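You operate a simulated robot arm through the tools that you are given. There is no shell and no other tool. Be economical: measure what you need, move in short steps, check, and stop when the job is done.

You run a simulated two-armed robot. Do the job below in one go: nothing can be reset, and whatever is moved stays where it is left.

Task
Wipe the serving tray, lay it for breakfast and carry it to the island.
Fine: rub the sticky ring off with the yellow cloth and put it back; white bowl and big spoon on the tray; carry it with both hands to the island's door end. What is to be rubbed or washed off counts as gone when no trace of it is left.
Where things are to end (x, y in the base frame): serving tray within 0.12 m of [-1.25, 0.08].

It is judged by the outcome, as a careful person would: the job done as asked, and still so three seconds after it is handed in. It fails if anything else is knocked over, pushed out of place, dropped, spilled or broken. Flat cloth is picked up by pressing the open fingertips on it (5 to 10 N) and closing them slowly along it; thin cloth reads only 2 to 8 mm in the jaws.

Robot
Two 7-joint arms with two-finger parallel grippers on one trunk, on a base that drives. Base frame: it is fixed to the floor where the robot stands at the start and does not move with it; the origin is under the middle of the robot, x ahead of it, y to its left, z up. Units: m, rad, N and s.
The left shoulder is at the start at [0.05, 0.161, 1.198], the right one opposite. With the tool pointing down near the work surface each hand reaches from about 0.22 to 0.68 m from the robot's upright axis, wherever it stands, measured 20 degrees to its own side. Places, roughly: door end of the island [-1.2, 0.1, 0.9]; tray [0.6, 0.3, 0.9]; white bowl (22x14x7 cm) [0.6, 0.7, 0.9]; yellow cloth (7x5x4 cm) [0.5, 0, 0.9]. Payload 3.43 kg a hand.
Tool frame (each hand has its own): the origin (TCP) lies between the finger pads and is the grasp point; the fingertips stand 0.03 m ahead of it; z points along the fingers, y is the line along which they close. The gripper opens to 0.094 m. The fingers are 0.028 m wide and 0.01 m thick; the gripper's body (0.05 by 0.096 m) begins 0.055 m behind the TCP.
Orientation is that of the tool frame in the base frame, as a unit quaternion [x, y, z, w]. With the fingers straight down and closing along the base's y, the tool's x points along the base's -x, its y along +y and its z along -z.

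Tools
- The arms move only by the tool servo_tool. It takes "left_motion", "right_motion" or both (then of equal length, played together; a hand with none holds still); each is a list of rows, each an object of numbers (a shift or turn left out is 0, a gripper value left out holds the last): "jaw": the finger opening in m, from 0 to 0.094; "x", "y", "z": the shift along the tool's x, y, z in m; "ax", "ay", "az": the turn, a rotation vector about the tool's x, y, z in rad. In form: [{"jaw": .., "x": .., "y": .., "z": .., "ax": .., "ay": .., "az": ..}, ...]. A call has 1 to 20 rows; each row is the pose to reach, as a shift and turn from the pose commanded when the call began, along the tool's axes at that moment. Rows are played at 5 a second. More than 0.05 m and 0.15 rad between two rows, or a gripper value outside its range, and nothing of the call is played. A pose out of reach is approached as far as the arm can. The call stops where the force on the tool passes 40 N (or 10 N more than at its start, if that is more) or the arm is blocked; 0.2 s more then pass. Each finger travels about 0.045 m/s and halts on what it meets, pressing with about 35 N; the grip force reading is that of the motor and also rises with nothing between the fingers. The clock runs only during rows and for 0.2 s after the last one: add rows that repeat a pose to give the fingers time. The reply holds the time, the measured pose of the TCP, the force on the tool along the base axes, the opening and the grip force, in the units named above and with some noise, with the torque about the TCP (base axes, N m) and any sound that the robot's microphone picked up, and new pictures: "show" is both (left out), scene, wrist or none (wrist: the cameras of the hands that moved).
- Cameras (640 x 400 px; columns grow to the right, rows downward): "scene" is now at [0.1223, 0.0461, 1.3474]; the picture's right is [0.38, -0.92, 0.00], its down [-0.42, -0.18, -0.89] and it looks along [0.82, 0.34, -0.46] (base axes); focal length 214 px, centre (320, 200). "left" rides on the left gripper at [0.076, -0.014, -0.102] in its tool frame; the picture's right is [0.18, 0.98, 0.00], its down [-0.75, 0.14, -0.64] and it looks along [-0.63, 0.12, 0.77] (tool axes); focal length 243 px, centre (320, 200). "right" rides on the right gripper at [0.076, 0.014, -0.102] in its tool frame; the picture's right is [-0.18, 0.98, 0.00], its down [-0.75, -0.14, -0.64] and it looks along [-0.63, -0.12, 0.77] (tool axes); focal length 243 px, centre (320, 200). There is no depth. A picture from a camera that has moved, and an enlarged one, comes with that camera's place and axes in the base frame and with its lens. The place of the scene camera against the robot may be out by one fixed shift of up to 0.025 m in any direction.
- lift_body(by): slides the trunk up (or, below 0, down) by that many m; the arms and the scene camera ride with it, the base frame stays. It gives what a move gives, with no picture.
- base_move(legs): drives the robot by 1 to 6 legs, each [ahead, left, turn to the left] in m, m and rad, along the robot's own axes; the way and the turn of a leg run together, so that a leg with both is an arc; at most 1.5 m and 3.142 rad a leg. The arms and the cameras ride along, it lands a little off, and it stops where it bumps. It gives what a move gives, and a new picture of the scene camera.
- pan_tilt(pan, tilt): turns the head with the scene camera to pan (to the left, within 1.396 rad either way) and tilt (down, from -0.506 to 1.204), counted from straight ahead of the robot. It gives what a move gives, and a new picture of the scene camera.
- close_up(camera, box): a new picture of the part [left, top, right, bottom] of that camera's present view, enlarged. It takes no simulated time.
- finish_job(): hands the job in; it is judged then, once.

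Work in short steps. Places have to be worked out from the pictures, the camera data and where the tool is seen: move nearer, look again, correct. Check each grasp and each placing, and mend what went wrong. You have 120 turns and 260 pictures in all, those below and enlarged ones among them. Open the grippers and draw the arms clear of the work before you hand the job in, unless the task says otherwise; then end with one line.

The tools are called after "Request:" by a JSON object that holds its "fn" and its "kwargs". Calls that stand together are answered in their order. servo_tool: Moves the arms, as the interface text tells. Its arguments: {"type":"object","properties":{"left_motion":{"type":"array"},"right_motion":{"type":"array"},"show":{"type":"string","enum":["both","scene","wrist","none"]}},"required":[]} The other tools are called the same way: lift_body (by) slides the trunk up or down; base_move (legs) drives the base; pan_tilt (pan, tilt) turns the head that bears the scene camera; close_up (camera, box) takes an enlarged picture of a part of a camera's view; finish_job () hands the job in.

At the start:

```text
clock: 0.0
left_tcp_pos: [0.3127, 0.4422, 1.2013]
left_orientation: [0.0, 1.0, 0.0, 0.001]
left_ft_force: [0.0, 0.0, 0.3]
left_wrist_torque: [0.01, 0.0, -0.01]
left_grip_width: 0.0941
left_grasp_force: 0.0
right_tcp_pos: [0.4099, 0.0014, 1.2532]
right_orientation: [0.0, 1.0, 0.001, 0.0]
right_ft_force: [0.3, -0.1, -0.6]
right_wrist_torque: [-0.02, 0.03, -0.01]
right_grip_width: 0.094
right_grasp_force: 0.0
trunk travel left (down, up): [-0.225, 0.042]
robot x, y, heading: [-0.0003, 0.0019, 0.007]
head pan, tilt: [0.394, 0.473]
```

scene: 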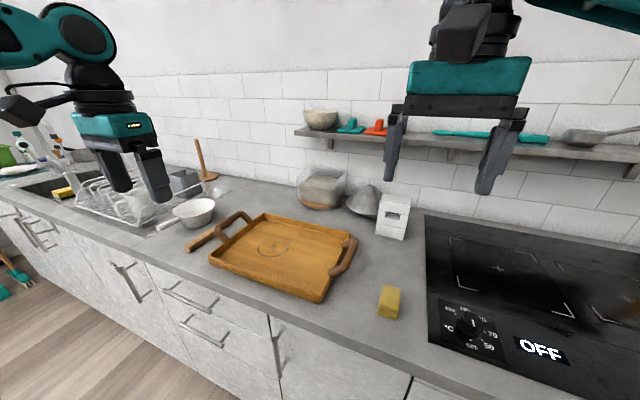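
right: 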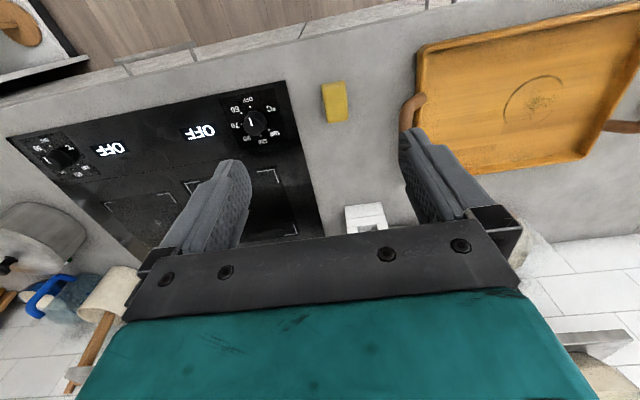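
left: 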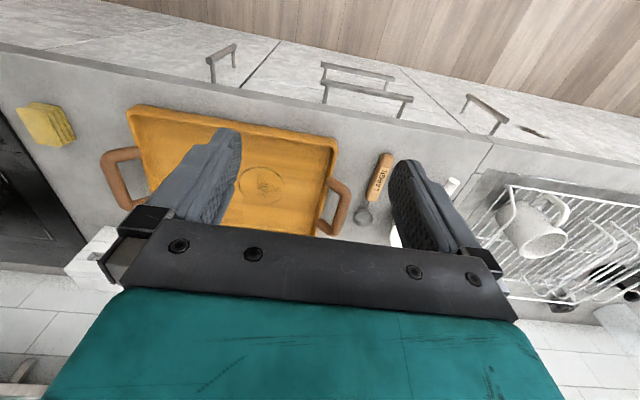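

I start with enlarged views of the tray, spoon, bowl and cloth.

Request:
{"fn": "close_up", "kwargs": {"camera": "scene", "box": [140, 170, 420, 345]}}

Request:
{"fn": "close_up", "kwargs": {"camera": "left", "box": [320, 130, 520, 255]}}

```text
2.29 times, centred on (280, 258) of scene
camera zoom: at [0.1223, 0.0461, 1.3474], right [0.38, -0.92, 0.0], down [-0.42, -0.18, -0.89], along [0.82, 0.34, -0.46], focal length 490 px, centre (411, 69)
```

zoom: 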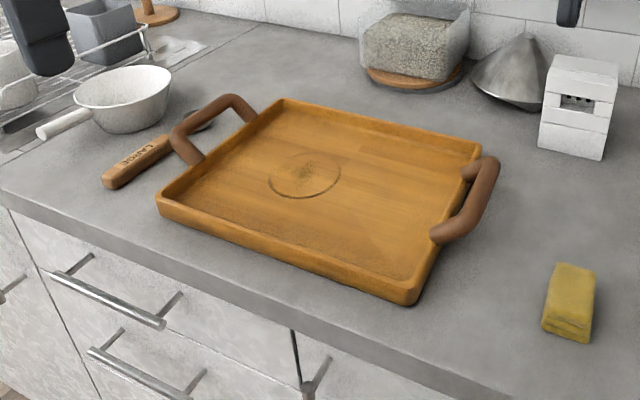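

```text
3.20 times, centred on (420, 192) of left
camera zoom: at [0.2387, 0.4274, 1.3034], right [-0.18, 0.98, 0.0], down [0.75, 0.14, 0.64], along [0.63, 0.12, -0.77], focal length 776 px, centre (0, 224)
```

zoom: 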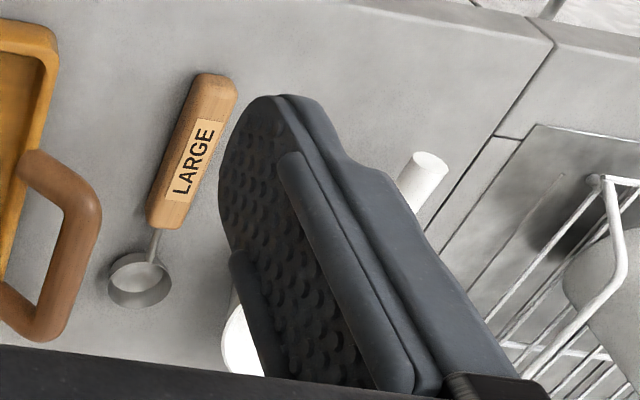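

Cloth is about [0.478, 0.014] and ring centre about [0.54, 0.37], ring diameter about 0.10. I look around for other candidate bowls or spoons.

Request:
{"fn": "pan_tilt", "kwargs": {"pan": 1.1, "tilt": 0.5}}

Request:
{"fn": "pan_tilt", "kwargs": {"pan": -0.5, "tilt": 0.5}}

```text
clock: 1.1
left_tcp_pos: [0.3133, 0.443, 1.1999]
left_orientation: [0.0, 1.0, 0.0, 0.0]
left_ft_force: [0.0, 0.8, 0.2]
left_wrist_torque: [-0.04, -0.02, 0.02]
left_grip_width: 0.0941
left_grasp_force: 0.0
right_tcp_pos: [0.4101, 0.0022, 1.2535]
right_orientation: [-0.001, 1.0, 0.001, 0.0]
right_ft_force: [0.4, 0.1, -0.1]
right_wrist_torque: [0.01, 0.0, 0.02]
right_grip_width: 0.0941
right_grasp_force: 0.0
trunk travel left (down, up): [-0.225, 0.042]
robot x, y, heading: [-0.0036, -0.0035, -0.002]
head pan, tilt: [1.1, 0.499]
camera scene: at [0.0792, 0.0919, 1.3451], right [0.89, -0.45, 0.0], down [-0.22, -0.43, -0.88], along [0.4, 0.78, -0.48], focal length 214 px, centre (320, 200)
```

scene: 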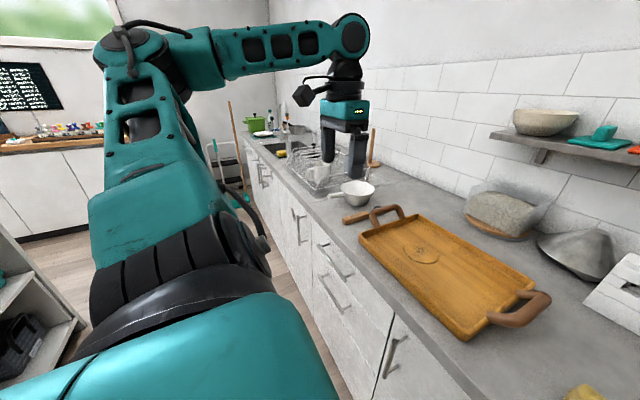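

```text
clock: 2.7
left_tcp_pos: [0.313, 0.442, 1.2005]
left_orientation: [0.0, 1.0, 0.0, 0.0]
left_ft_force: [-0.1, -0.2, -1.1]
left_wrist_torque: [0.03, 0.0, -0.02]
left_grip_width: 0.094
left_grasp_force: 0.1
right_tcp_pos: [0.4085, 0.0008, 1.2546]
right_orientation: [-0.001, 1.0, 0.001, 0.0]
right_ft_force: [-0.4, 0.4, 0.0]
right_wrist_torque: [0.0, 0.0, 0.01]
right_grip_width: 0.094
right_grasp_force: 0.1
trunk travel left (down, up): [-0.225, 0.042]
robot x, y, heading: [0.0019, -0.0038, 0.002]
head pan, tilt: [-0.499, 0.499]
camera scene: at [0.1177, -0.0326, 1.3451], right [-0.48, -0.88, 0.0], down [-0.42, 0.23, -0.88], along [0.77, -0.42, -0.48], focal length 214 px, centre (320, 200)
```

scene: 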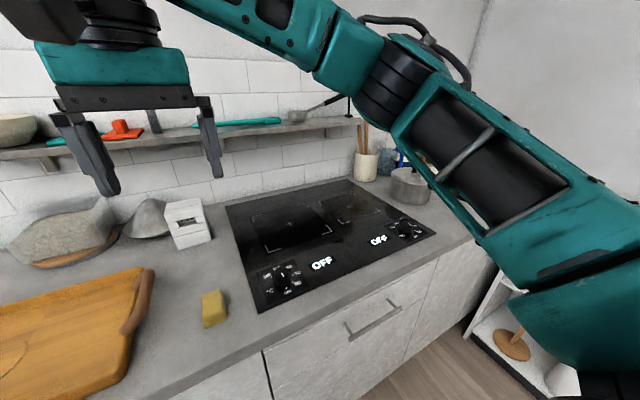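

The "LARGE" labelled wooden-handled spoon is the big spoon, and the white handled bowl stands behind it. I drive left so that the tray is in front of me, and turn the head back to it.

Request:
{"fn": "base_move", "kwargs": {"legs": [[0, 0.2, 0]]}}

Request:
{"fn": "pan_tilt", "kwargs": {"pan": 0.0, "tilt": 0.75}}

```text
clock: 4.3
left_tcp_pos: [0.3151, 0.6407, 1.1999]
left_orientation: [0.002, 1.0, 0.0, 0.0]
left_ft_force: [0.4, 0.8, 0.3]
left_wrist_torque: [-0.03, -0.02, -0.01]
left_grip_width: 0.0941
left_grasp_force: 0.1
right_tcp_pos: [0.4096, 0.1991, 1.2537]
right_orientation: [0.001, 1.0, 0.0, 0.0]
right_ft_force: [0.4, 1.0, 0.2]
right_wrist_torque: [-0.01, 0.02, 0.02]
right_grip_width: 0.0938
right_grasp_force: 0.1
trunk travel left (down, up): [-0.225, 0.042]
robot x, y, heading: [-0.0007, 0.1996, -0.002]
head pan, tilt: [-0.499, 0.499]
camera scene: at [0.1179, 0.1678, 1.3451], right [-0.48, -0.88, 0.0], down [-0.42, 0.23, -0.88], along [0.77, -0.42, -0.48], focal length 214 px, centre (320, 200)
```

scene: 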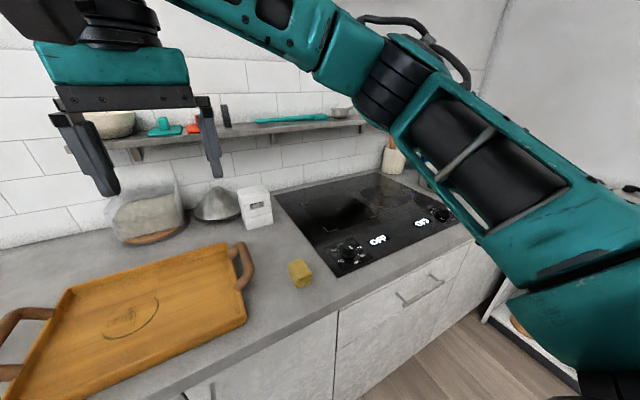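

```text
clock: 5.3
left_tcp_pos: [0.3143, 0.6414, 1.2002]
left_orientation: [0.001, 1.0, 0.0, 0.0]
left_ft_force: [-0.8, -0.5, -0.2]
left_wrist_torque: [-0.01, 0.0, 0.05]
left_grip_width: 0.0943
left_grasp_force: 0.1
right_tcp_pos: [0.4098, 0.2003, 1.2535]
right_orientation: [0.0, 1.0, 0.001, 0.0]
right_ft_force: [0.0, 0.1, 0.5]
right_wrist_torque: [0.0, 0.03, 0.01]
right_grip_width: 0.0941
right_grasp_force: 0.1
trunk travel left (down, up): [-0.225, 0.042]
robot x, y, heading: [-0.0006, 0.2009, -0.006]
head pan, tilt: [0.0, 0.75]
camera scene: at [0.121, 0.2105, 1.3232], right [0.0, -1.0, 0.0], down [-0.68, 0.0, -0.73], along [0.73, 0.0, -0.68], focal length 214 px, centre (320, 200)
```

scene: 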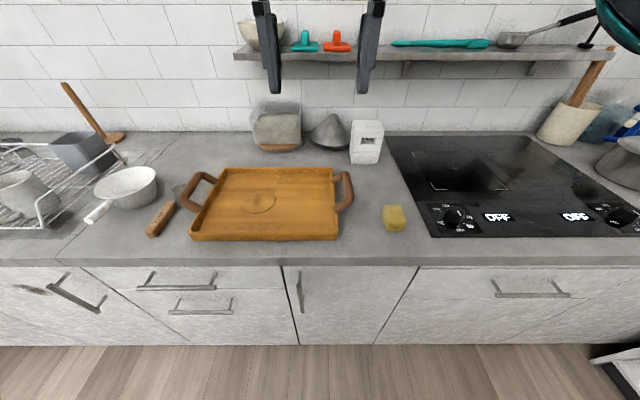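

Tray spans about x 0.42–0.68, y 0.155–0.515 with handles at its y ends. I take the right hand over the cloth at z≈1.05.

Request:
{"fn": "servo_tool", "kwargs": {"right_motion": [{"x": -0.014, "y": -0.037}, {"x": -0.028, "y": -0.075}, {"x": -0.042, "y": -0.112}, {"x": -0.056, "y": -0.15}, {"x": -0.069, "y": -0.187}, {"x": -0.069, "y": -0.187, "z": 0.04}, {"x": -0.069, "y": -0.187, "z": 0.08}, {"x": -0.069, "y": -0.187, "z": 0.12}, {"x": -0.069, "y": -0.187, "z": 0.16}, {"x": -0.069, "y": -0.187, "z": 0.2}]}}

```text
clock: 7.5
left_tcp_pos: [0.3156, 0.6407, 1.2011]
left_orientation: [0.001, 1.0, 0.0, 0.0]
left_ft_force: [-0.4, 1.3, 0.2]
left_wrist_torque: [0.01, 0.01, -0.01]
left_grip_width: 0.094
left_grasp_force: 0.1
right_tcp_pos: [0.4773, 0.0136, 1.0536]
right_orientation: [0.001, 1.0, 0.001, 0.0]
right_ft_force: [-0.1, 0.2, -0.3]
right_wrist_torque: [-0.02, -0.02, -0.01]
right_grip_width: 0.0942
right_grasp_force: 0.0
trunk travel left (down, up): [-0.225, 0.042]
robot x, y, heading: [0.0032, 0.1996, -0.002]
head pan, tilt: [0.0, 0.75]
camera scene: at [0.1212, 0.2104, 1.3231], right [0.0, -1.0, 0.0], down [-0.68, 0.0, -0.73], along [0.73, 0.0, -0.68], focal length 214 px, centre (320, 200)
camera right: at [0.4018, 0.0272, 1.1557], right [0.19, 0.98, 0.0], down [0.75, -0.14, 0.64], along [0.63, -0.12, -0.77], focal length 243 px, centre (320, 200)
```

scene: 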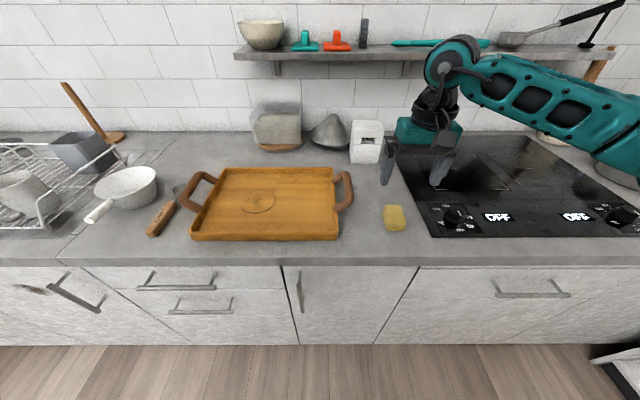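
right: 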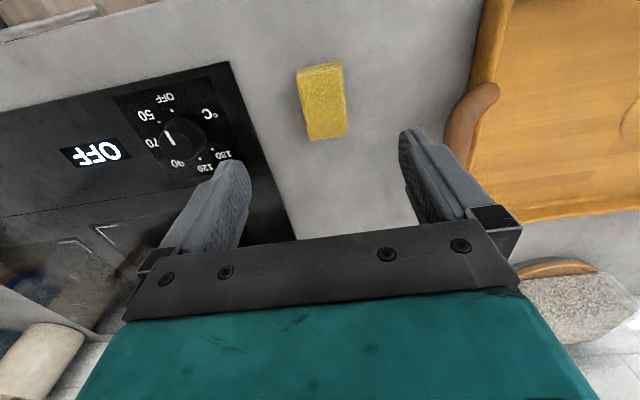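

Cloth is centred near [0.474, 0.015], aligned with x. I lower the open fingers round it to tips at z≈0.915 and close.

Request:
{"fn": "servo_tool", "kwargs": {"right_motion": [{"x": 0.003, "y": 0.001, "z": 0.04}, {"x": 0.003, "y": 0.001, "z": 0.08}, {"x": 0.003, "y": 0.001, "z": 0.108}, {"x": 0.003, "y": 0.001, "z": 0.108, "jaw": 0.06}, {"x": 0.003, "y": 0.001, "z": 0.108, "jaw": 0.04}, {"x": 0.003, "y": 0.001, "z": 0.108, "jaw": 0.02}, {"x": 0.003, "y": 0.001, "z": 0.108, "jaw": 0.02}, {"x": 0.003, "y": 0.001, "z": 0.108, "jaw": 0.02}]}}

```text
clock: 9.3
left_tcp_pos: [0.3152, 0.6419, 1.1999]
left_orientation: [0.002, 1.0, -0.001, 0.0]
left_ft_force: [0.7, 0.2, 0.0]
left_wrist_torque: [-0.03, 0.0, 0.01]
left_grip_width: 0.0945
left_grasp_force: 0.0
right_tcp_pos: [0.4753, 0.0137, 0.9454]
right_orientation: [0.001, 1.0, 0.001, 0.0]
right_ft_force: [0.2, 1.4, -0.2]
right_wrist_torque: [-0.01, -0.01, 0.01]
right_grip_width: 0.0428
right_grasp_force: 35.1
trunk travel left (down, up): [-0.225, 0.042]
robot x, y, heading: [0.0023, 0.2029, -0.008]
head pan, tilt: [0.0, 0.75]
camera scene: at [0.121, 0.2106, 1.3231], right [0.0, -1.0, 0.0], down [-0.68, 0.0, -0.73], along [0.73, 0.0, -0.68], focal length 214 px, centre (320, 200)
camera right: at [0.3987, 0.0288, 1.048], right [0.19, 0.98, 0.0], down [0.75, -0.14, 0.64], along [0.63, -0.12, -0.77], focal length 243 px, centre (320, 200)
```

scene: 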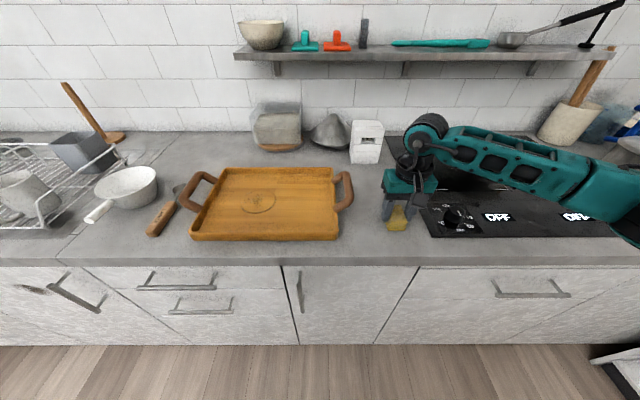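
right: 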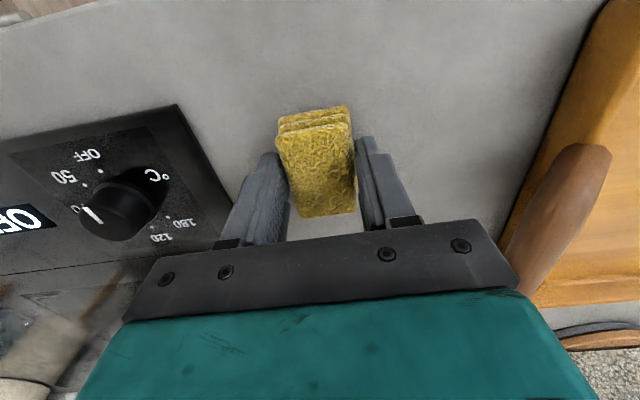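

Grip holds at 43 mm. I lift it and carry it over to the ring.

Request:
{"fn": "servo_tool", "kwargs": {"right_motion": [{"z": -0.04}, {"z": -0.08}, {"z": -0.12}, {"z": -0.15}, {"z": -0.15, "y": 0.045, "x": -0.009}, {"z": -0.15, "y": 0.09, "x": -0.018}, {"z": -0.15, "y": 0.135, "x": -0.027}, {"z": -0.15, "y": 0.18, "x": -0.036}, {"z": -0.15, "y": 0.225, "x": -0.045}, {"z": -0.15, "y": 0.27, "x": -0.054}, {"z": -0.15, "y": 0.315, "x": -0.063}, {"z": -0.15, "y": 0.325, "x": -0.063}]}}

```text
clock: 11.9
left_tcp_pos: [0.315, 0.6415, 1.2012]
left_orientation: [0.002, 1.0, -0.001, 0.001]
left_ft_force: [0.9, 0.0, 0.2]
left_wrist_torque: [-0.02, 0.01, 0.0]
left_grip_width: 0.0943
left_grasp_force: 0.0
right_tcp_pos: [0.5302, 0.3136, 1.094]
right_orientation: [0.002, 1.0, 0.001, 0.001]
right_ft_force: [-0.1, 1.1, 0.0]
right_wrist_torque: [-0.04, 0.01, 0.01]
right_grip_width: 0.0201
right_grasp_force: 0.0
right hand out of reach, approached as far as the arm can: row 11, 12
trunk travel left (down, up): [-0.225, 0.042]
robot x, y, heading: [0.0019, 0.1995, -0.01]
head pan, tilt: [0.0, 0.75]
camera scene: at [0.121, 0.2109, 1.3231], right [0.0, -1.0, 0.0], down [-0.68, 0.0, -0.73], along [0.73, 0.0, -0.68], focal length 214 px, centre (320, 200)
camera right: at [0.4536, 0.3278, 1.1962], right [0.19, 0.98, 0.0], down [0.75, -0.14, 0.64], along [0.63, -0.12, -0.77], focal length 243 px, centre (320, 200)
```

scene: 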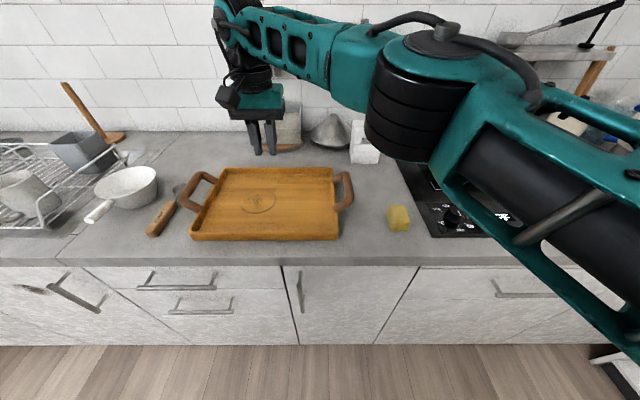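
right: 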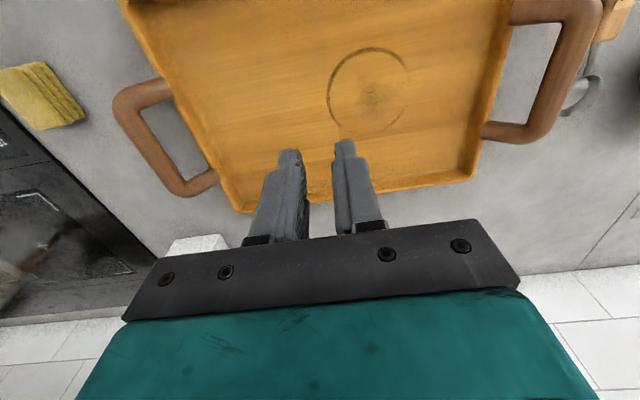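

The cloth slipped out and lies about where it was. I go back above it to see how it now lies.

Request:
{"fn": "servo_tool", "kwargs": {"right_motion": [{"y": -0.04, "x": 0.008, "jaw": 0.094}, {"y": -0.085, "x": 0.016}, {"y": -0.13, "x": 0.025}, {"y": -0.175, "x": 0.034}, {"y": -0.22, "x": 0.043}, {"y": -0.265, "x": 0.052}, {"y": -0.3, "x": 0.055}, {"y": -0.3, "x": 0.055, "z": 0.04}]}}

```text
clock: 13.7
left_tcp_pos: [0.3153, 0.64, 1.2011]
left_orientation: [0.001, 1.0, 0.001, -0.001]
left_ft_force: [-0.1, -0.8, 0.2]
left_wrist_torque: [-0.01, -0.01, 0.02]
left_grip_width: 0.0941
left_grasp_force: 0.1
right_tcp_pos: [0.4724, 0.0131, 1.0546]
right_orientation: [0.0, 1.0, 0.0, 0.0]
right_ft_force: [0.3, -0.8, 0.1]
right_wrist_torque: [0.01, 0.01, -0.01]
right_grip_width: 0.0938
right_grasp_force: 0.1
trunk travel left (down, up): [-0.225, 0.042]
robot x, y, heading: [-0.0011, 0.1981, -0.001]
head pan, tilt: [0.0, 0.75]
camera scene: at [0.1214, 0.2106, 1.3231], right [0.0, -1.0, 0.0], down [-0.68, 0.0, -0.73], along [0.73, 0.0, -0.68], focal length 214 px, centre (320, 200)
camera right: at [0.3967, 0.028, 1.1563], right [0.19, 0.98, 0.0], down [0.75, -0.14, 0.64], along [0.63, -0.12, -0.77], focal length 243 px, centre (320, 200)
```

scene: 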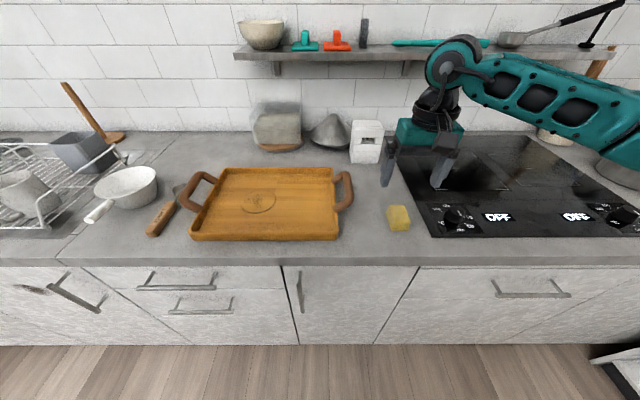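
right: 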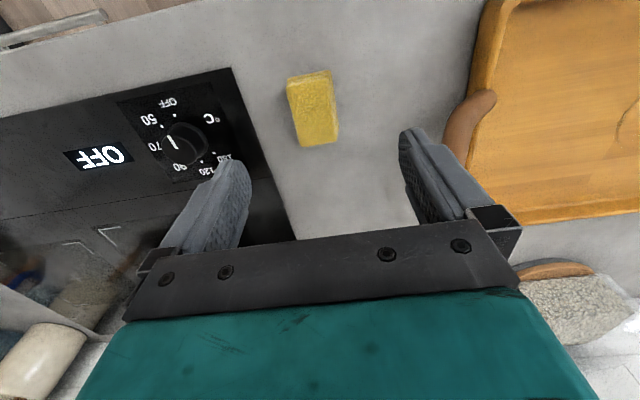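

Cloth now at about [0.476, 0.006]. I grasp deeper, with tips just above the counter and the command fully closed, then lift slightly to test it.

Request:
{"fn": "servo_tool", "kwargs": {"right_motion": [{"x": -0.004, "y": -0.007, "z": 0.04}, {"x": -0.004, "y": -0.007, "z": 0.08}, {"x": -0.004, "y": -0.007, "z": 0.11}, {"x": -0.004, "y": -0.007, "z": 0.12}, {"x": -0.004, "y": -0.007, "z": 0.12, "jaw": 0.06}, {"x": -0.004, "y": -0.007, "z": 0.12, "jaw": 0.04}, {"x": -0.004, "y": -0.007, "z": 0.12, "jaw": 0.02}, {"x": -0.004, "y": -0.007, "z": 0.12, "jaw": 0.0}, {"x": -0.004, "y": -0.007, "z": 0.12}, {"x": -0.004, "y": -0.007, "z": 0.12}, {"x": -0.004, "y": -0.007, "z": 0.12}], "show": "wrist"}}

Request:
{"fn": "servo_tool", "kwargs": {"right_motion": [{"z": -0.01}, {"z": -0.02}, {"z": -0.03}], "show": "both"}}

```text
clock: 16.1
left_tcp_pos: [0.3157, 0.6393, 1.2004]
left_orientation: [0.001, 1.0, 0.0, 0.0]
left_ft_force: [-0.2, 0.2, -0.2]
left_wrist_torque: [-0.01, -0.03, 0.03]
left_grip_width: 0.0939
left_grasp_force: 0.0
right_tcp_pos: [0.477, 0.0055, 0.9352]
right_orientation: [0.001, 1.0, 0.001, -0.001]
right_ft_force: [0.4, 0.4, -0.5]
right_wrist_torque: [0.02, 0.01, -0.02]
right_grip_width: 0.0475
right_grasp_force: 35.3
trunk travel left (down, up): [-0.225, 0.042]
robot x, y, heading: [0.0012, 0.1994, -0.002]
head pan, tilt: [0.0, 0.75]
camera right: at [0.4006, 0.0205, 1.0372], right [0.19, 0.98, 0.0], down [0.75, -0.14, 0.64], along [0.63, -0.12, -0.77], focal length 243 px, centre (320, 200)
```

right: 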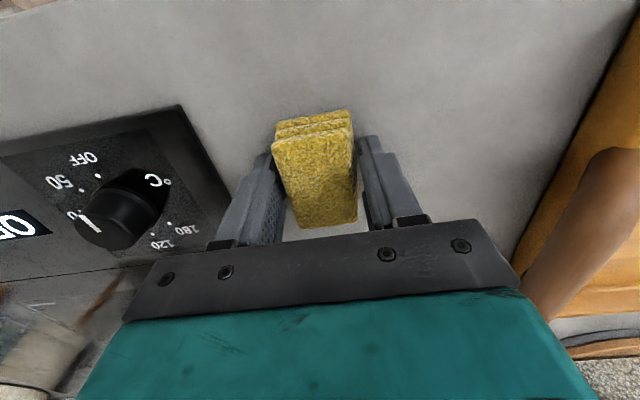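

```text
clock: 16.9
left_tcp_pos: [0.314, 0.6423, 1.2011]
left_orientation: [0.002, 1.0, -0.001, 0.001]
left_ft_force: [0.6, -0.3, -0.6]
left_wrist_torque: [-0.03, 0.01, 0.03]
left_grip_width: 0.0939
left_grasp_force: 0.1
right_tcp_pos: [0.4784, 0.0059, 0.9647]
right_orientation: [0.002, 1.0, 0.0, 0.0]
right_ft_force: [0.7, -0.6, 0.1]
right_wrist_torque: [0.0, -0.03, -0.01]
right_grip_width: 0.0476
right_grasp_force: 35.5
trunk travel left (down, up): [-0.225, 0.042]
robot x, y, heading: [-0.0009, 0.2015, -0.003]
head pan, tilt: [0.0, 0.75]
camera scene: at [0.121, 0.2106, 1.3231], right [0.0, -1.0, 0.0], down [-0.68, 0.0, -0.73], along [0.73, 0.0, -0.68], focal length 214 px, centre (320, 200)
camera right: at [0.4012, 0.0208, 1.0673], right [0.19, 0.98, 0.0], down [0.75, -0.14, 0.64], along [0.63, -0.12, -0.77], focal length 243 px, centre (320, 200)
```

scene: 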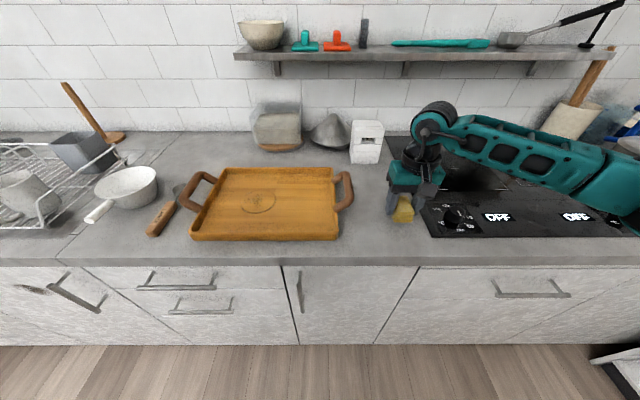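
right: 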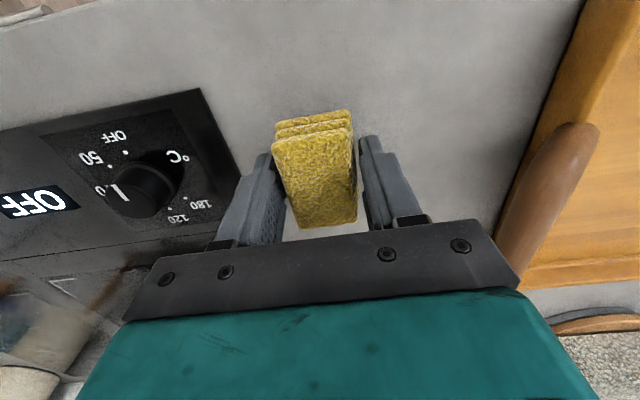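

It holds now, protruding about 5 mm below the tips. I lift it clear and then drive left to centre on the tray.

Request:
{"fn": "servo_tool", "kwargs": {"right_motion": [{"z": -0.03}, {"z": -0.06}, {"z": -0.09}, {"z": -0.12}, {"z": -0.14}], "show": "wrist"}}

Request:
{"fn": "base_move", "kwargs": {"legs": [[0, 0.22, 0]]}}

```text
clock: 18.1
left_tcp_pos: [0.3158, 0.6403, 1.2016]
left_orientation: [0.002, 1.0, 0.0, 0.001]
left_ft_force: [0.0, 0.2, 0.4]
left_wrist_torque: [0.02, -0.02, 0.02]
left_grip_width: 0.0942
left_grasp_force: 0.0
right_tcp_pos: [0.477, 0.0056, 1.1044]
right_orientation: [0.001, 1.0, 0.0, 0.001]
right_ft_force: [-0.2, -0.4, -0.7]
right_wrist_torque: [0.01, 0.0, -0.04]
right_grip_width: 0.0473
right_grasp_force: 34.6
trunk travel left (down, up): [-0.225, 0.042]
robot x, y, heading: [0.0019, 0.1964, -0.004]
head pan, tilt: [0.0, 0.75]
camera right: at [0.4013, 0.0208, 1.2063], right [0.19, 0.98, 0.0], down [0.75, -0.14, 0.64], along [0.63, -0.12, -0.77], focal length 243 px, centre (320, 200)
```

right: 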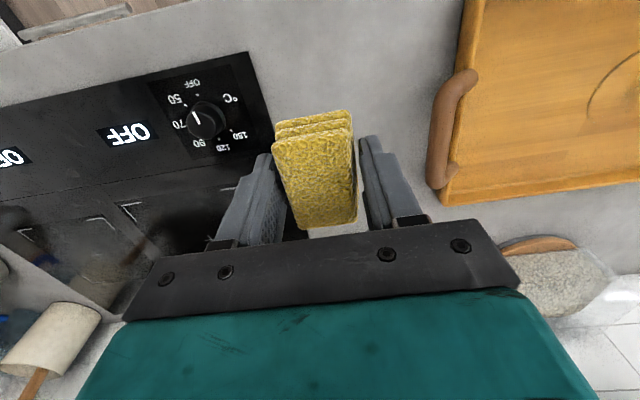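

```text
clock: 19.8
left_tcp_pos: [0.3151, 0.8578, 1.2007]
left_orientation: [0.002, 1.0, -0.001, 0.0]
left_ft_force: [0.3, 0.2, -1.0]
left_wrist_torque: [-0.05, 0.01, 0.02]
left_grip_width: 0.0939
left_grasp_force: 0.0
right_tcp_pos: [0.4788, 0.2237, 1.1034]
right_orientation: [0.001, 1.0, 0.0, 0.0]
right_ft_force: [-0.4, 0.6, -1.6]
right_wrist_torque: [0.03, 0.0, 0.01]
right_grip_width: 0.0477
right_grasp_force: 34.8
trunk travel left (down, up): [-0.225, 0.042]
robot x, y, heading: [-0.0008, 0.4156, -0.002]
head pan, tilt: [0.0, 0.75]
camera scene: at [0.1216, 0.4282, 1.3231], right [0.0, -1.0, 0.0], down [-0.68, 0.0, -0.73], along [0.73, 0.0, -0.68], focal length 214 px, centre (320, 200)
```

scene: 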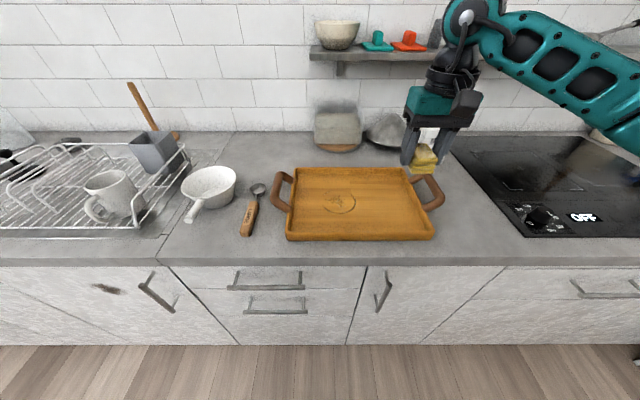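

Enlarge the ring for its exact form.

Request:
{"fn": "close_up", "kwargs": {"camera": "scene", "box": [260, 150, 460, 275]}}

Request:
{"fn": "close_up", "kwargs": {"camera": "right", "box": [220, 0, 640, 262]}}

```text
3.20 times, centred on (360, 212) of scene
camera zoom: at [0.1216, 0.4282, 1.3231], right [0.0, -1.0, 0.0], down [-0.68, 0.0, -0.73], along [0.73, 0.0, -0.68], focal length 686 px, centre (192, 160)
```

zoom: 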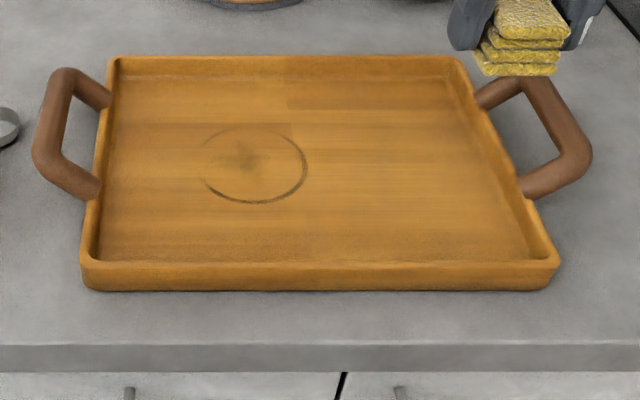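

```text
1.52 times, centred on (430, 131) of right
camera zoom: at [0.4023, 0.2384, 1.206], right [0.19, 0.98, 0.0], down [0.75, -0.14, 0.64], along [0.63, -0.12, -0.77], focal length 370 px, centre (152, 305)
```

zoom: 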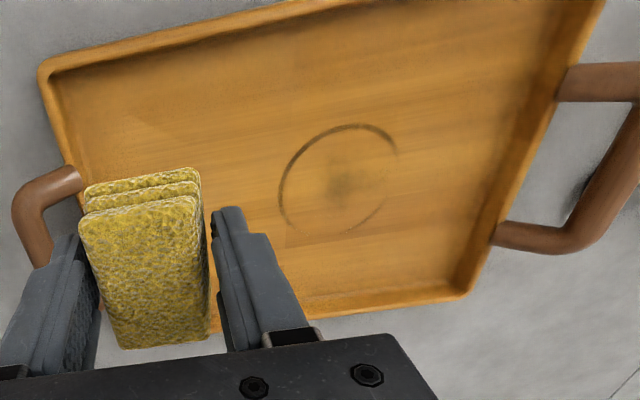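

Ring centre ≈ [0.546, 0.366], radius ≈ 0.05, with a smudge in the middle. I go above it.

Request:
{"fn": "servo_tool", "kwargs": {"right_motion": [{"x": -0.017, "y": 0.036}, {"x": -0.034, "y": 0.072}, {"x": -0.05, "y": 0.107}, {"x": -0.067, "y": 0.142}, {"x": -0.067, "y": 0.142, "z": 0.04}, {"x": -0.067, "y": 0.142, "z": 0.08}, {"x": -0.067, "y": 0.142, "z": 0.12}, {"x": -0.067, "y": 0.142, "z": 0.14}], "show": "wrist"}}

```text
clock: 21.6
left_tcp_pos: [0.3155, 0.8584, 1.2007]
left_orientation: [0.001, 1.0, 0.0, -0.001]
left_ft_force: [-0.3, 0.1, 0.2]
left_wrist_torque: [-0.02, -0.02, 0.02]
left_grip_width: 0.0938
left_grasp_force: 0.1
right_tcp_pos: [0.5479, 0.3663, 0.9629]
right_orientation: [0.0, 1.0, -0.001, 0.0]
right_ft_force: [0.7, -0.6, -0.2]
right_wrist_torque: [0.0, 0.03, 0.03]
right_grip_width: 0.0473
right_grasp_force: 35.2
trunk travel left (down, up): [-0.225, 0.042]
robot x, y, heading: [-0.0005, 0.4183, 0.0]
head pan, tilt: [0.0, 0.75]
camera right: at [0.4713, 0.3796, 1.0642], right [0.19, 0.98, 0.0], down [0.75, -0.14, 0.64], along [0.63, -0.12, -0.77], focal length 243 px, centre (320, 200)
```

right: 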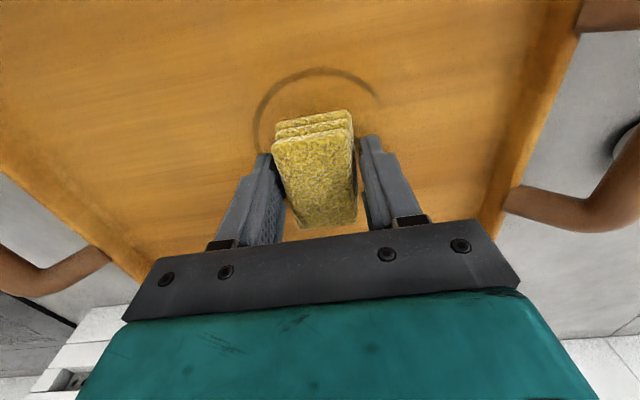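

Ring centre refines to about [0.550, 0.367]. I lower gently to contact.

Request:
{"fn": "servo_tool", "kwargs": {"right_motion": [{"z": 0.01}, {"z": 0.014}, {"z": 0.017}, {"z": 0.02}], "show": "none"}}

```text
clock: 22.6
left_tcp_pos: [0.3162, 0.8577, 1.2006]
left_orientation: [0.002, 1.0, 0.0, 0.0]
left_ft_force: [0.2, 0.7, 0.1]
left_wrist_torque: [0.04, 0.0, -0.02]
left_grip_width: 0.0938
left_grasp_force: 0.1
right_tcp_pos: [0.5457, 0.3647, 0.9446]
right_orientation: [0.001, 1.0, 0.0, 0.0]
right_ft_force: [0.1, -0.6, -0.5]
right_wrist_torque: [0.0, -0.02, 0.01]
right_grip_width: 0.0472
right_grasp_force: 34.9
trunk travel left (down, up): [-0.225, 0.042]
robot x, y, heading: [0.0026, 0.4161, 0.003]
head pan, tilt: [0.0, 0.75]
```

No contact yet at 0.9446; I go further in small steps.

Request:
{"fn": "servo_tool", "kwargs": {"right_motion": [{"z": 0.002}, {"z": 0.004}], "show": "none"}}

Request:
{"fn": "servo_tool", "kwargs": {"right_motion": [{"z": 0.001}, {"z": 0.002}], "show": "none"}}

```text
clock: 23.1
left_tcp_pos: [0.3137, 0.8582, 1.2013]
left_orientation: [0.0, 1.0, 0.0, 0.001]
left_ft_force: [0.1, -0.1, -1.0]
left_wrist_torque: [0.01, -0.04, -0.04]
left_grip_width: 0.094
left_grasp_force: 0.0
right_tcp_pos: [0.5469, 0.3661, 0.942]
right_orientation: [0.002, 1.0, 0.001, 0.003]
right_ft_force: [0.3, -2.7, 16.1]
right_wrist_torque: [-0.22, 0.34, 0.01]
right_grip_width: 0.0474
right_grasp_force: 34.8
trunk travel left (down, up): [-0.225, 0.042]
robot x, y, heading: [0.0005, 0.4159, 0.001]
head pan, tilt: [0.0, 0.75]
```

```text
clock: 23.8
left_tcp_pos: [0.3137, 0.8578, 1.201]
left_orientation: [0.001, 1.0, -0.001, 0.001]
left_ft_force: [-0.2, -0.6, -0.3]
left_wrist_torque: [-0.01, 0.01, 0.02]
left_grip_width: 0.0939
left_grasp_force: 0.1
right_tcp_pos: [0.5461, 0.366, 0.9419]
right_orientation: [0.002, 1.0, 0.002, 0.005]
right_ft_force: [3.1, -5.3, 32.4]
right_wrist_torque: [-0.19, 0.45, 0.03]
right_grip_width: 0.0475
right_grasp_force: 35.2
trunk travel left (down, up): [-0.225, 0.042]
robot x, y, heading: [-0.0005, 0.4177, -0.004]
head pan, tilt: [0.0, 0.75]
```

Contact is at TCP z≈0.942 and stiff (about 8 N/mm). I back off to ~8 N and rub over the whole ring in strokes along x.

Request:
{"fn": "servo_tool", "kwargs": {"right_motion": [{"z": -0.003}, {"z": -0.003, "x": -0.03}, {"z": -0.003, "x": -0.045}, {"z": -0.003, "x": -0.01}, {"z": -0.003, "x": 0.03}, {"z": -0.003, "x": 0.04}, {"z": -0.003, "x": 0.04, "y": 0.025}, {"z": -0.003, "x": 0.0, "y": 0.025}, {"z": -0.003, "x": -0.045, "y": 0.025}, {"z": -0.003, "x": -0.045, "y": 0.05}, {"z": -0.003, "x": -0.005, "y": 0.05}, {"z": -0.003, "x": 0.035, "y": 0.05}, {"z": -0.003, "x": 0.035, "y": 0.01}, {"z": -0.003, "x": 0.035, "y": -0.03}, {"z": -0.003, "x": 0.0, "y": -0.03}, {"z": -0.003, "x": -0.045, "y": -0.03}, {"z": -0.003, "x": -0.045, "y": -0.05}, {"z": -0.003, "x": -0.005, "y": -0.05}, {"z": -0.003, "x": 0.035, "y": -0.05}, {"z": -0.003, "x": 0.0, "y": -0.02}]}}

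```text
clock: 27.9
left_tcp_pos: [0.3146, 0.8592, 1.2003]
left_orientation: [0.001, 1.0, 0.0, 0.0]
left_ft_force: [0.5, 0.6, 0.6]
left_wrist_torque: [-0.05, 0.0, -0.01]
left_grip_width: 0.094
left_grasp_force: 0.1
right_tcp_pos: [0.5453, 0.3499, 0.9438]
right_orientation: [0.0, 1.0, 0.0, 0.001]
right_ft_force: [-1.1, -0.1, 7.7]
right_wrist_torque: [0.03, -0.04, -0.1]
right_grip_width: 0.0473
right_grasp_force: 35.2
trunk travel left (down, up): [-0.225, 0.042]
robot x, y, heading: [0.0001, 0.4198, -0.003]
head pan, tilt: [0.0, 0.75]
camera scene: at [0.1206, 0.4288, 1.3233], right [0.0, -1.0, 0.0], down [-0.68, 0.0, -0.73], along [0.73, 0.0, -0.68], focal length 214 px, centre (320, 200)
camera right: at [0.4691, 0.3645, 1.0446], right [0.19, 0.98, 0.0], down [0.75, -0.14, 0.64], along [0.63, -0.12, -0.77], focal length 243 px, centre (320, 200)
```

scene: 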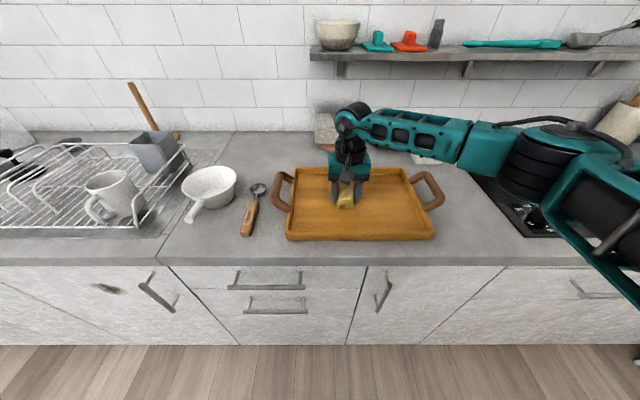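
right: 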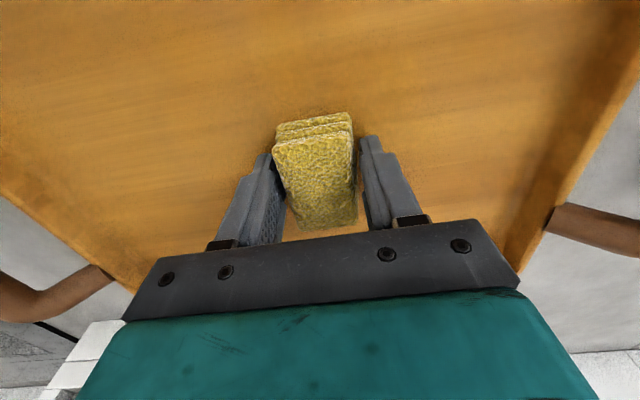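

The ring looks much reduced and the tray hasn't shifted. I do a second pass with cross strokes, then lift to inspect.

Request:
{"fn": "servo_tool", "kwargs": {"right_motion": [{"x": 0.035, "y": -0.02}, {"x": 0.035, "y": 0.02}, {"x": 0.035, "y": 0.06}, {"x": 0.01, "y": 0.06}, {"x": 0.01, "y": 0.02}, {"x": 0.01, "y": -0.03}, {"x": -0.015, "y": -0.03}, {"x": -0.015, "y": 0.015}, {"x": -0.015, "y": 0.06}, {"x": -0.04, "y": 0.06}, {"x": -0.04, "y": 0.02}, {"x": -0.04, "y": -0.03}, {"x": -0.055, "y": -0.01}, {"x": -0.055, "y": 0.035}, {"x": -0.02, "y": 0.02}, {"x": -0.02, "y": 0.02, "z": -0.03}, {"x": -0.02, "y": 0.0, "z": -0.07}, {"x": 0.02, "y": -0.02, "z": -0.09}, {"x": 0.06, "y": -0.04, "z": -0.11}, {"x": 0.07, "y": -0.08, "z": -0.13}]}}

```text
clock: 32.1
left_tcp_pos: [0.3151, 0.8572, 1.2016]
left_orientation: [0.001, 1.0, 0.001, 0.0]
left_ft_force: [-0.2, 0.5, -0.2]
left_wrist_torque: [0.0, -0.01, 0.01]
left_grip_width: 0.0942
left_grasp_force: 0.1
right_tcp_pos: [0.4749, 0.2645, 1.0691]
right_orientation: [0.001, 1.0, 0.001, 0.0]
right_ft_force: [0.8, -0.1, -0.3]
right_wrist_torque: [-0.02, -0.01, 0.01]
right_grip_width: 0.0471
right_grasp_force: 34.8
trunk travel left (down, up): [-0.225, 0.042]
robot x, y, heading: [0.0005, 0.4164, 0.0]
head pan, tilt: [0.0, 0.75]
camera scene: at [0.1213, 0.4267, 1.3232], right [0.0, -1.0, 0.0], down [-0.68, 0.0, -0.73], along [0.73, 0.0, -0.68], focal length 214 px, centre (320, 200)
camera right: at [0.3991, 0.2771, 1.1718], right [0.19, 0.98, 0.0], down [0.75, -0.14, 0.64], along [0.63, -0.12, -0.77], focal length 243 px, centre (320, 200)
```

scene: 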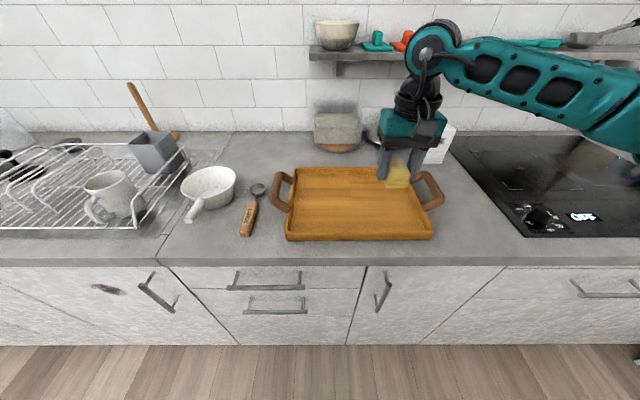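
right: 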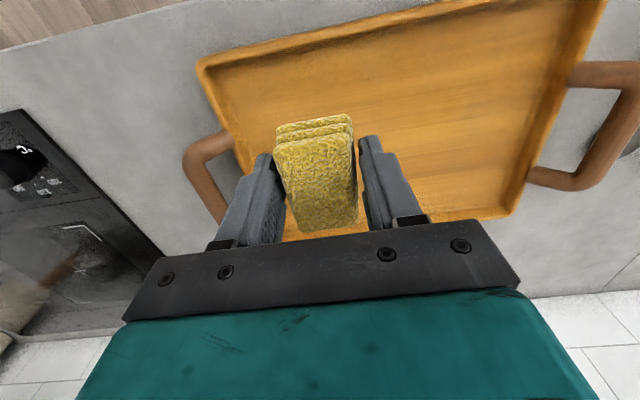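

Enlarge both views to check that no trace is left.

Request:
{"fn": "close_up", "kwargs": {"camera": "scene", "box": [270, 155, 450, 250]}}

Request:
{"fn": "close_up", "kwargs": {"camera": "right", "box": [340, 10, 580, 220]}}

```text
3.56 times, centred on (360, 202) of scene
camera zoom: at [0.1213, 0.4267, 1.3232], right [0.0, -1.0, 0.0], down [-0.68, 0.0, -0.73], along [0.73, 0.0, -0.68], focal length 763 px, centre (178, 191)
```

zoom: 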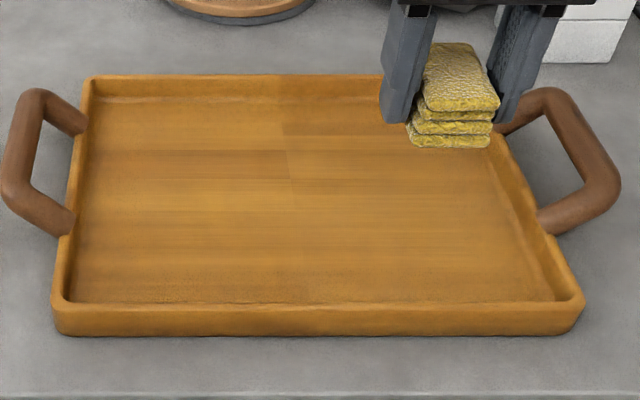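

```text
1.90 times, centred on (460, 115) of right
camera zoom: at [0.3991, 0.2771, 1.1718], right [0.19, 0.98, 0.0], down [0.75, -0.14, 0.64], along [0.63, -0.12, -0.77], focal length 462 px, centre (53, 362)
```

zoom: 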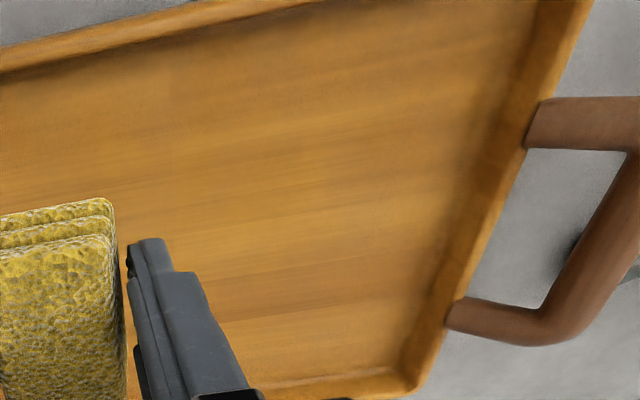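

The tray is clean. I carry the cloth back to its original spot [0.476, 0.0145].

Request:
{"fn": "servo_tool", "kwargs": {"right_motion": [{"z": -0.03}, {"z": -0.03, "y": -0.04}, {"z": -0.03, "y": -0.08}, {"z": -0.03, "y": -0.12}, {"z": -0.03, "y": -0.16}, {"z": -0.03, "y": -0.2}, {"z": -0.03, "y": -0.25, "x": -0.002}, {"z": 0.01, "y": -0.25, "x": -0.002}, {"z": 0.05, "y": -0.25, "x": -0.002}, {"z": 0.09, "y": -0.25, "x": -0.002}, {"z": 0.11, "y": -0.25, "x": -0.002}]}}

```text
clock: 34.5
left_tcp_pos: [0.3161, 0.8581, 1.2019]
left_orientation: [0.002, 1.0, 0.0, 0.0]
left_ft_force: [0.2, 0.1, 0.3]
left_wrist_torque: [0.0, 0.01, 0.01]
left_grip_width: 0.0943
left_grasp_force: 0.1
right_tcp_pos: [0.4764, 0.0149, 0.9606]
right_orientation: [0.001, 1.0, 0.0, 0.001]
right_ft_force: [0.3, 0.3, 0.0]
right_wrist_torque: [-0.01, 0.03, 0.0]
right_grip_width: 0.0475
right_grasp_force: 34.1
trunk travel left (down, up): [-0.225, 0.042]
robot x, y, heading: [0.0018, 0.419, -0.007]
head pan, tilt: [0.0, 0.75]
camera scene: at [0.1217, 0.4275, 1.3231], right [0.0, -1.0, 0.0], down [-0.68, 0.0, -0.73], along [0.73, 0.0, -0.68], focal length 214 px, centre (320, 200)
camera right: at [0.4007, 0.0292, 1.0625], right [0.19, 0.98, 0.0], down [0.75, -0.14, 0.64], along [0.63, -0.12, -0.77], focal length 243 px, centre (320, 200)
```

scene: 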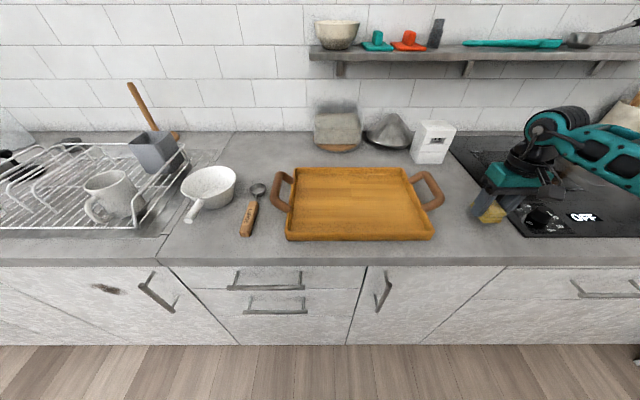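
right: 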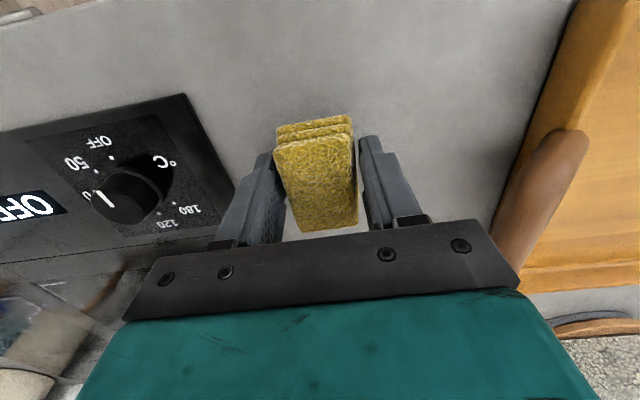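

Lower the last 25 mm, open, and rise.

Request:
{"fn": "servo_tool", "kwargs": {"right_motion": [{"z": 0.012}, {"z": 0.021}, {"z": 0.025}, {"z": 0.025, "jaw": 0.06}, {"z": 0.025, "jaw": 0.08}, {"z": 0.025, "jaw": 0.092}, {"z": 0.025, "jaw": 0.092}, {"z": -0.01}, {"z": -0.05}, {"z": -0.1}, {"z": -0.15}, {"z": -0.19}]}}

```text
clock: 37.1
left_tcp_pos: [0.3147, 0.8582, 1.2012]
left_orientation: [0.001, 1.0, 0.0, 0.0]
left_ft_force: [0.0, -0.2, -0.3]
left_wrist_torque: [0.02, 0.06, -0.02]
left_grip_width: 0.0943
left_grasp_force: 0.0
right_tcp_pos: [0.4787, 0.0172, 1.1507]
right_orientation: [0.001, 1.0, 0.001, -0.001]
right_ft_force: [-0.1, -0.2, 0.0]
right_wrist_torque: [-0.02, 0.0, 0.01]
right_grip_width: 0.092
right_grasp_force: 0.0
trunk travel left (down, up): [-0.225, 0.042]
robot x, y, heading: [0.0018, 0.415, 0.002]
head pan, tilt: [0.0, 0.75]
camera scene: at [0.1211, 0.428, 1.3231], right [0.0, -1.0, 0.0], down [-0.68, 0.0, -0.73], along [0.73, 0.0, -0.68], focal length 214 px, centre (320, 200)
camera right: at [0.4021, 0.0322, 1.2526], right [0.19, 0.98, 0.0], down [0.75, -0.14, 0.64], along [0.63, -0.12, -0.77], focal length 243 px, centre (320, 200)
```

scene: 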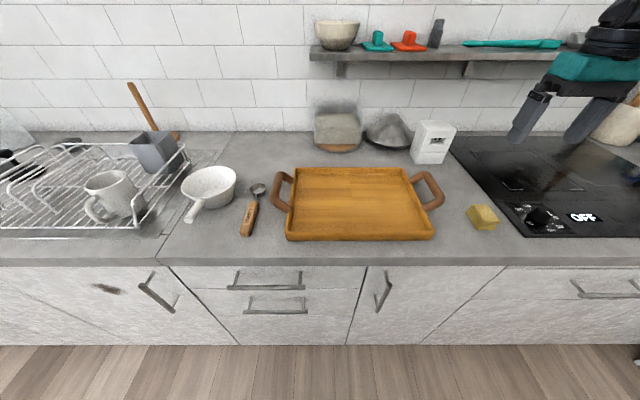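
right: 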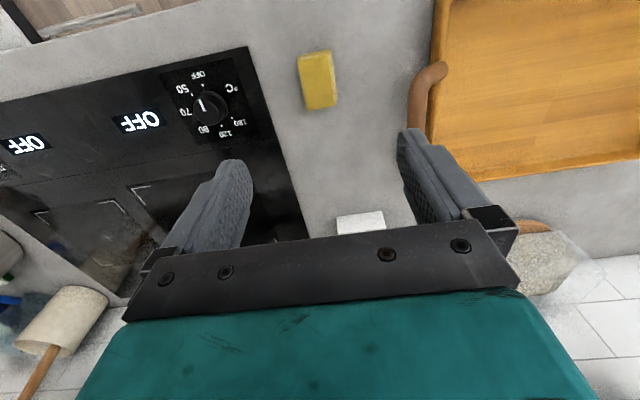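

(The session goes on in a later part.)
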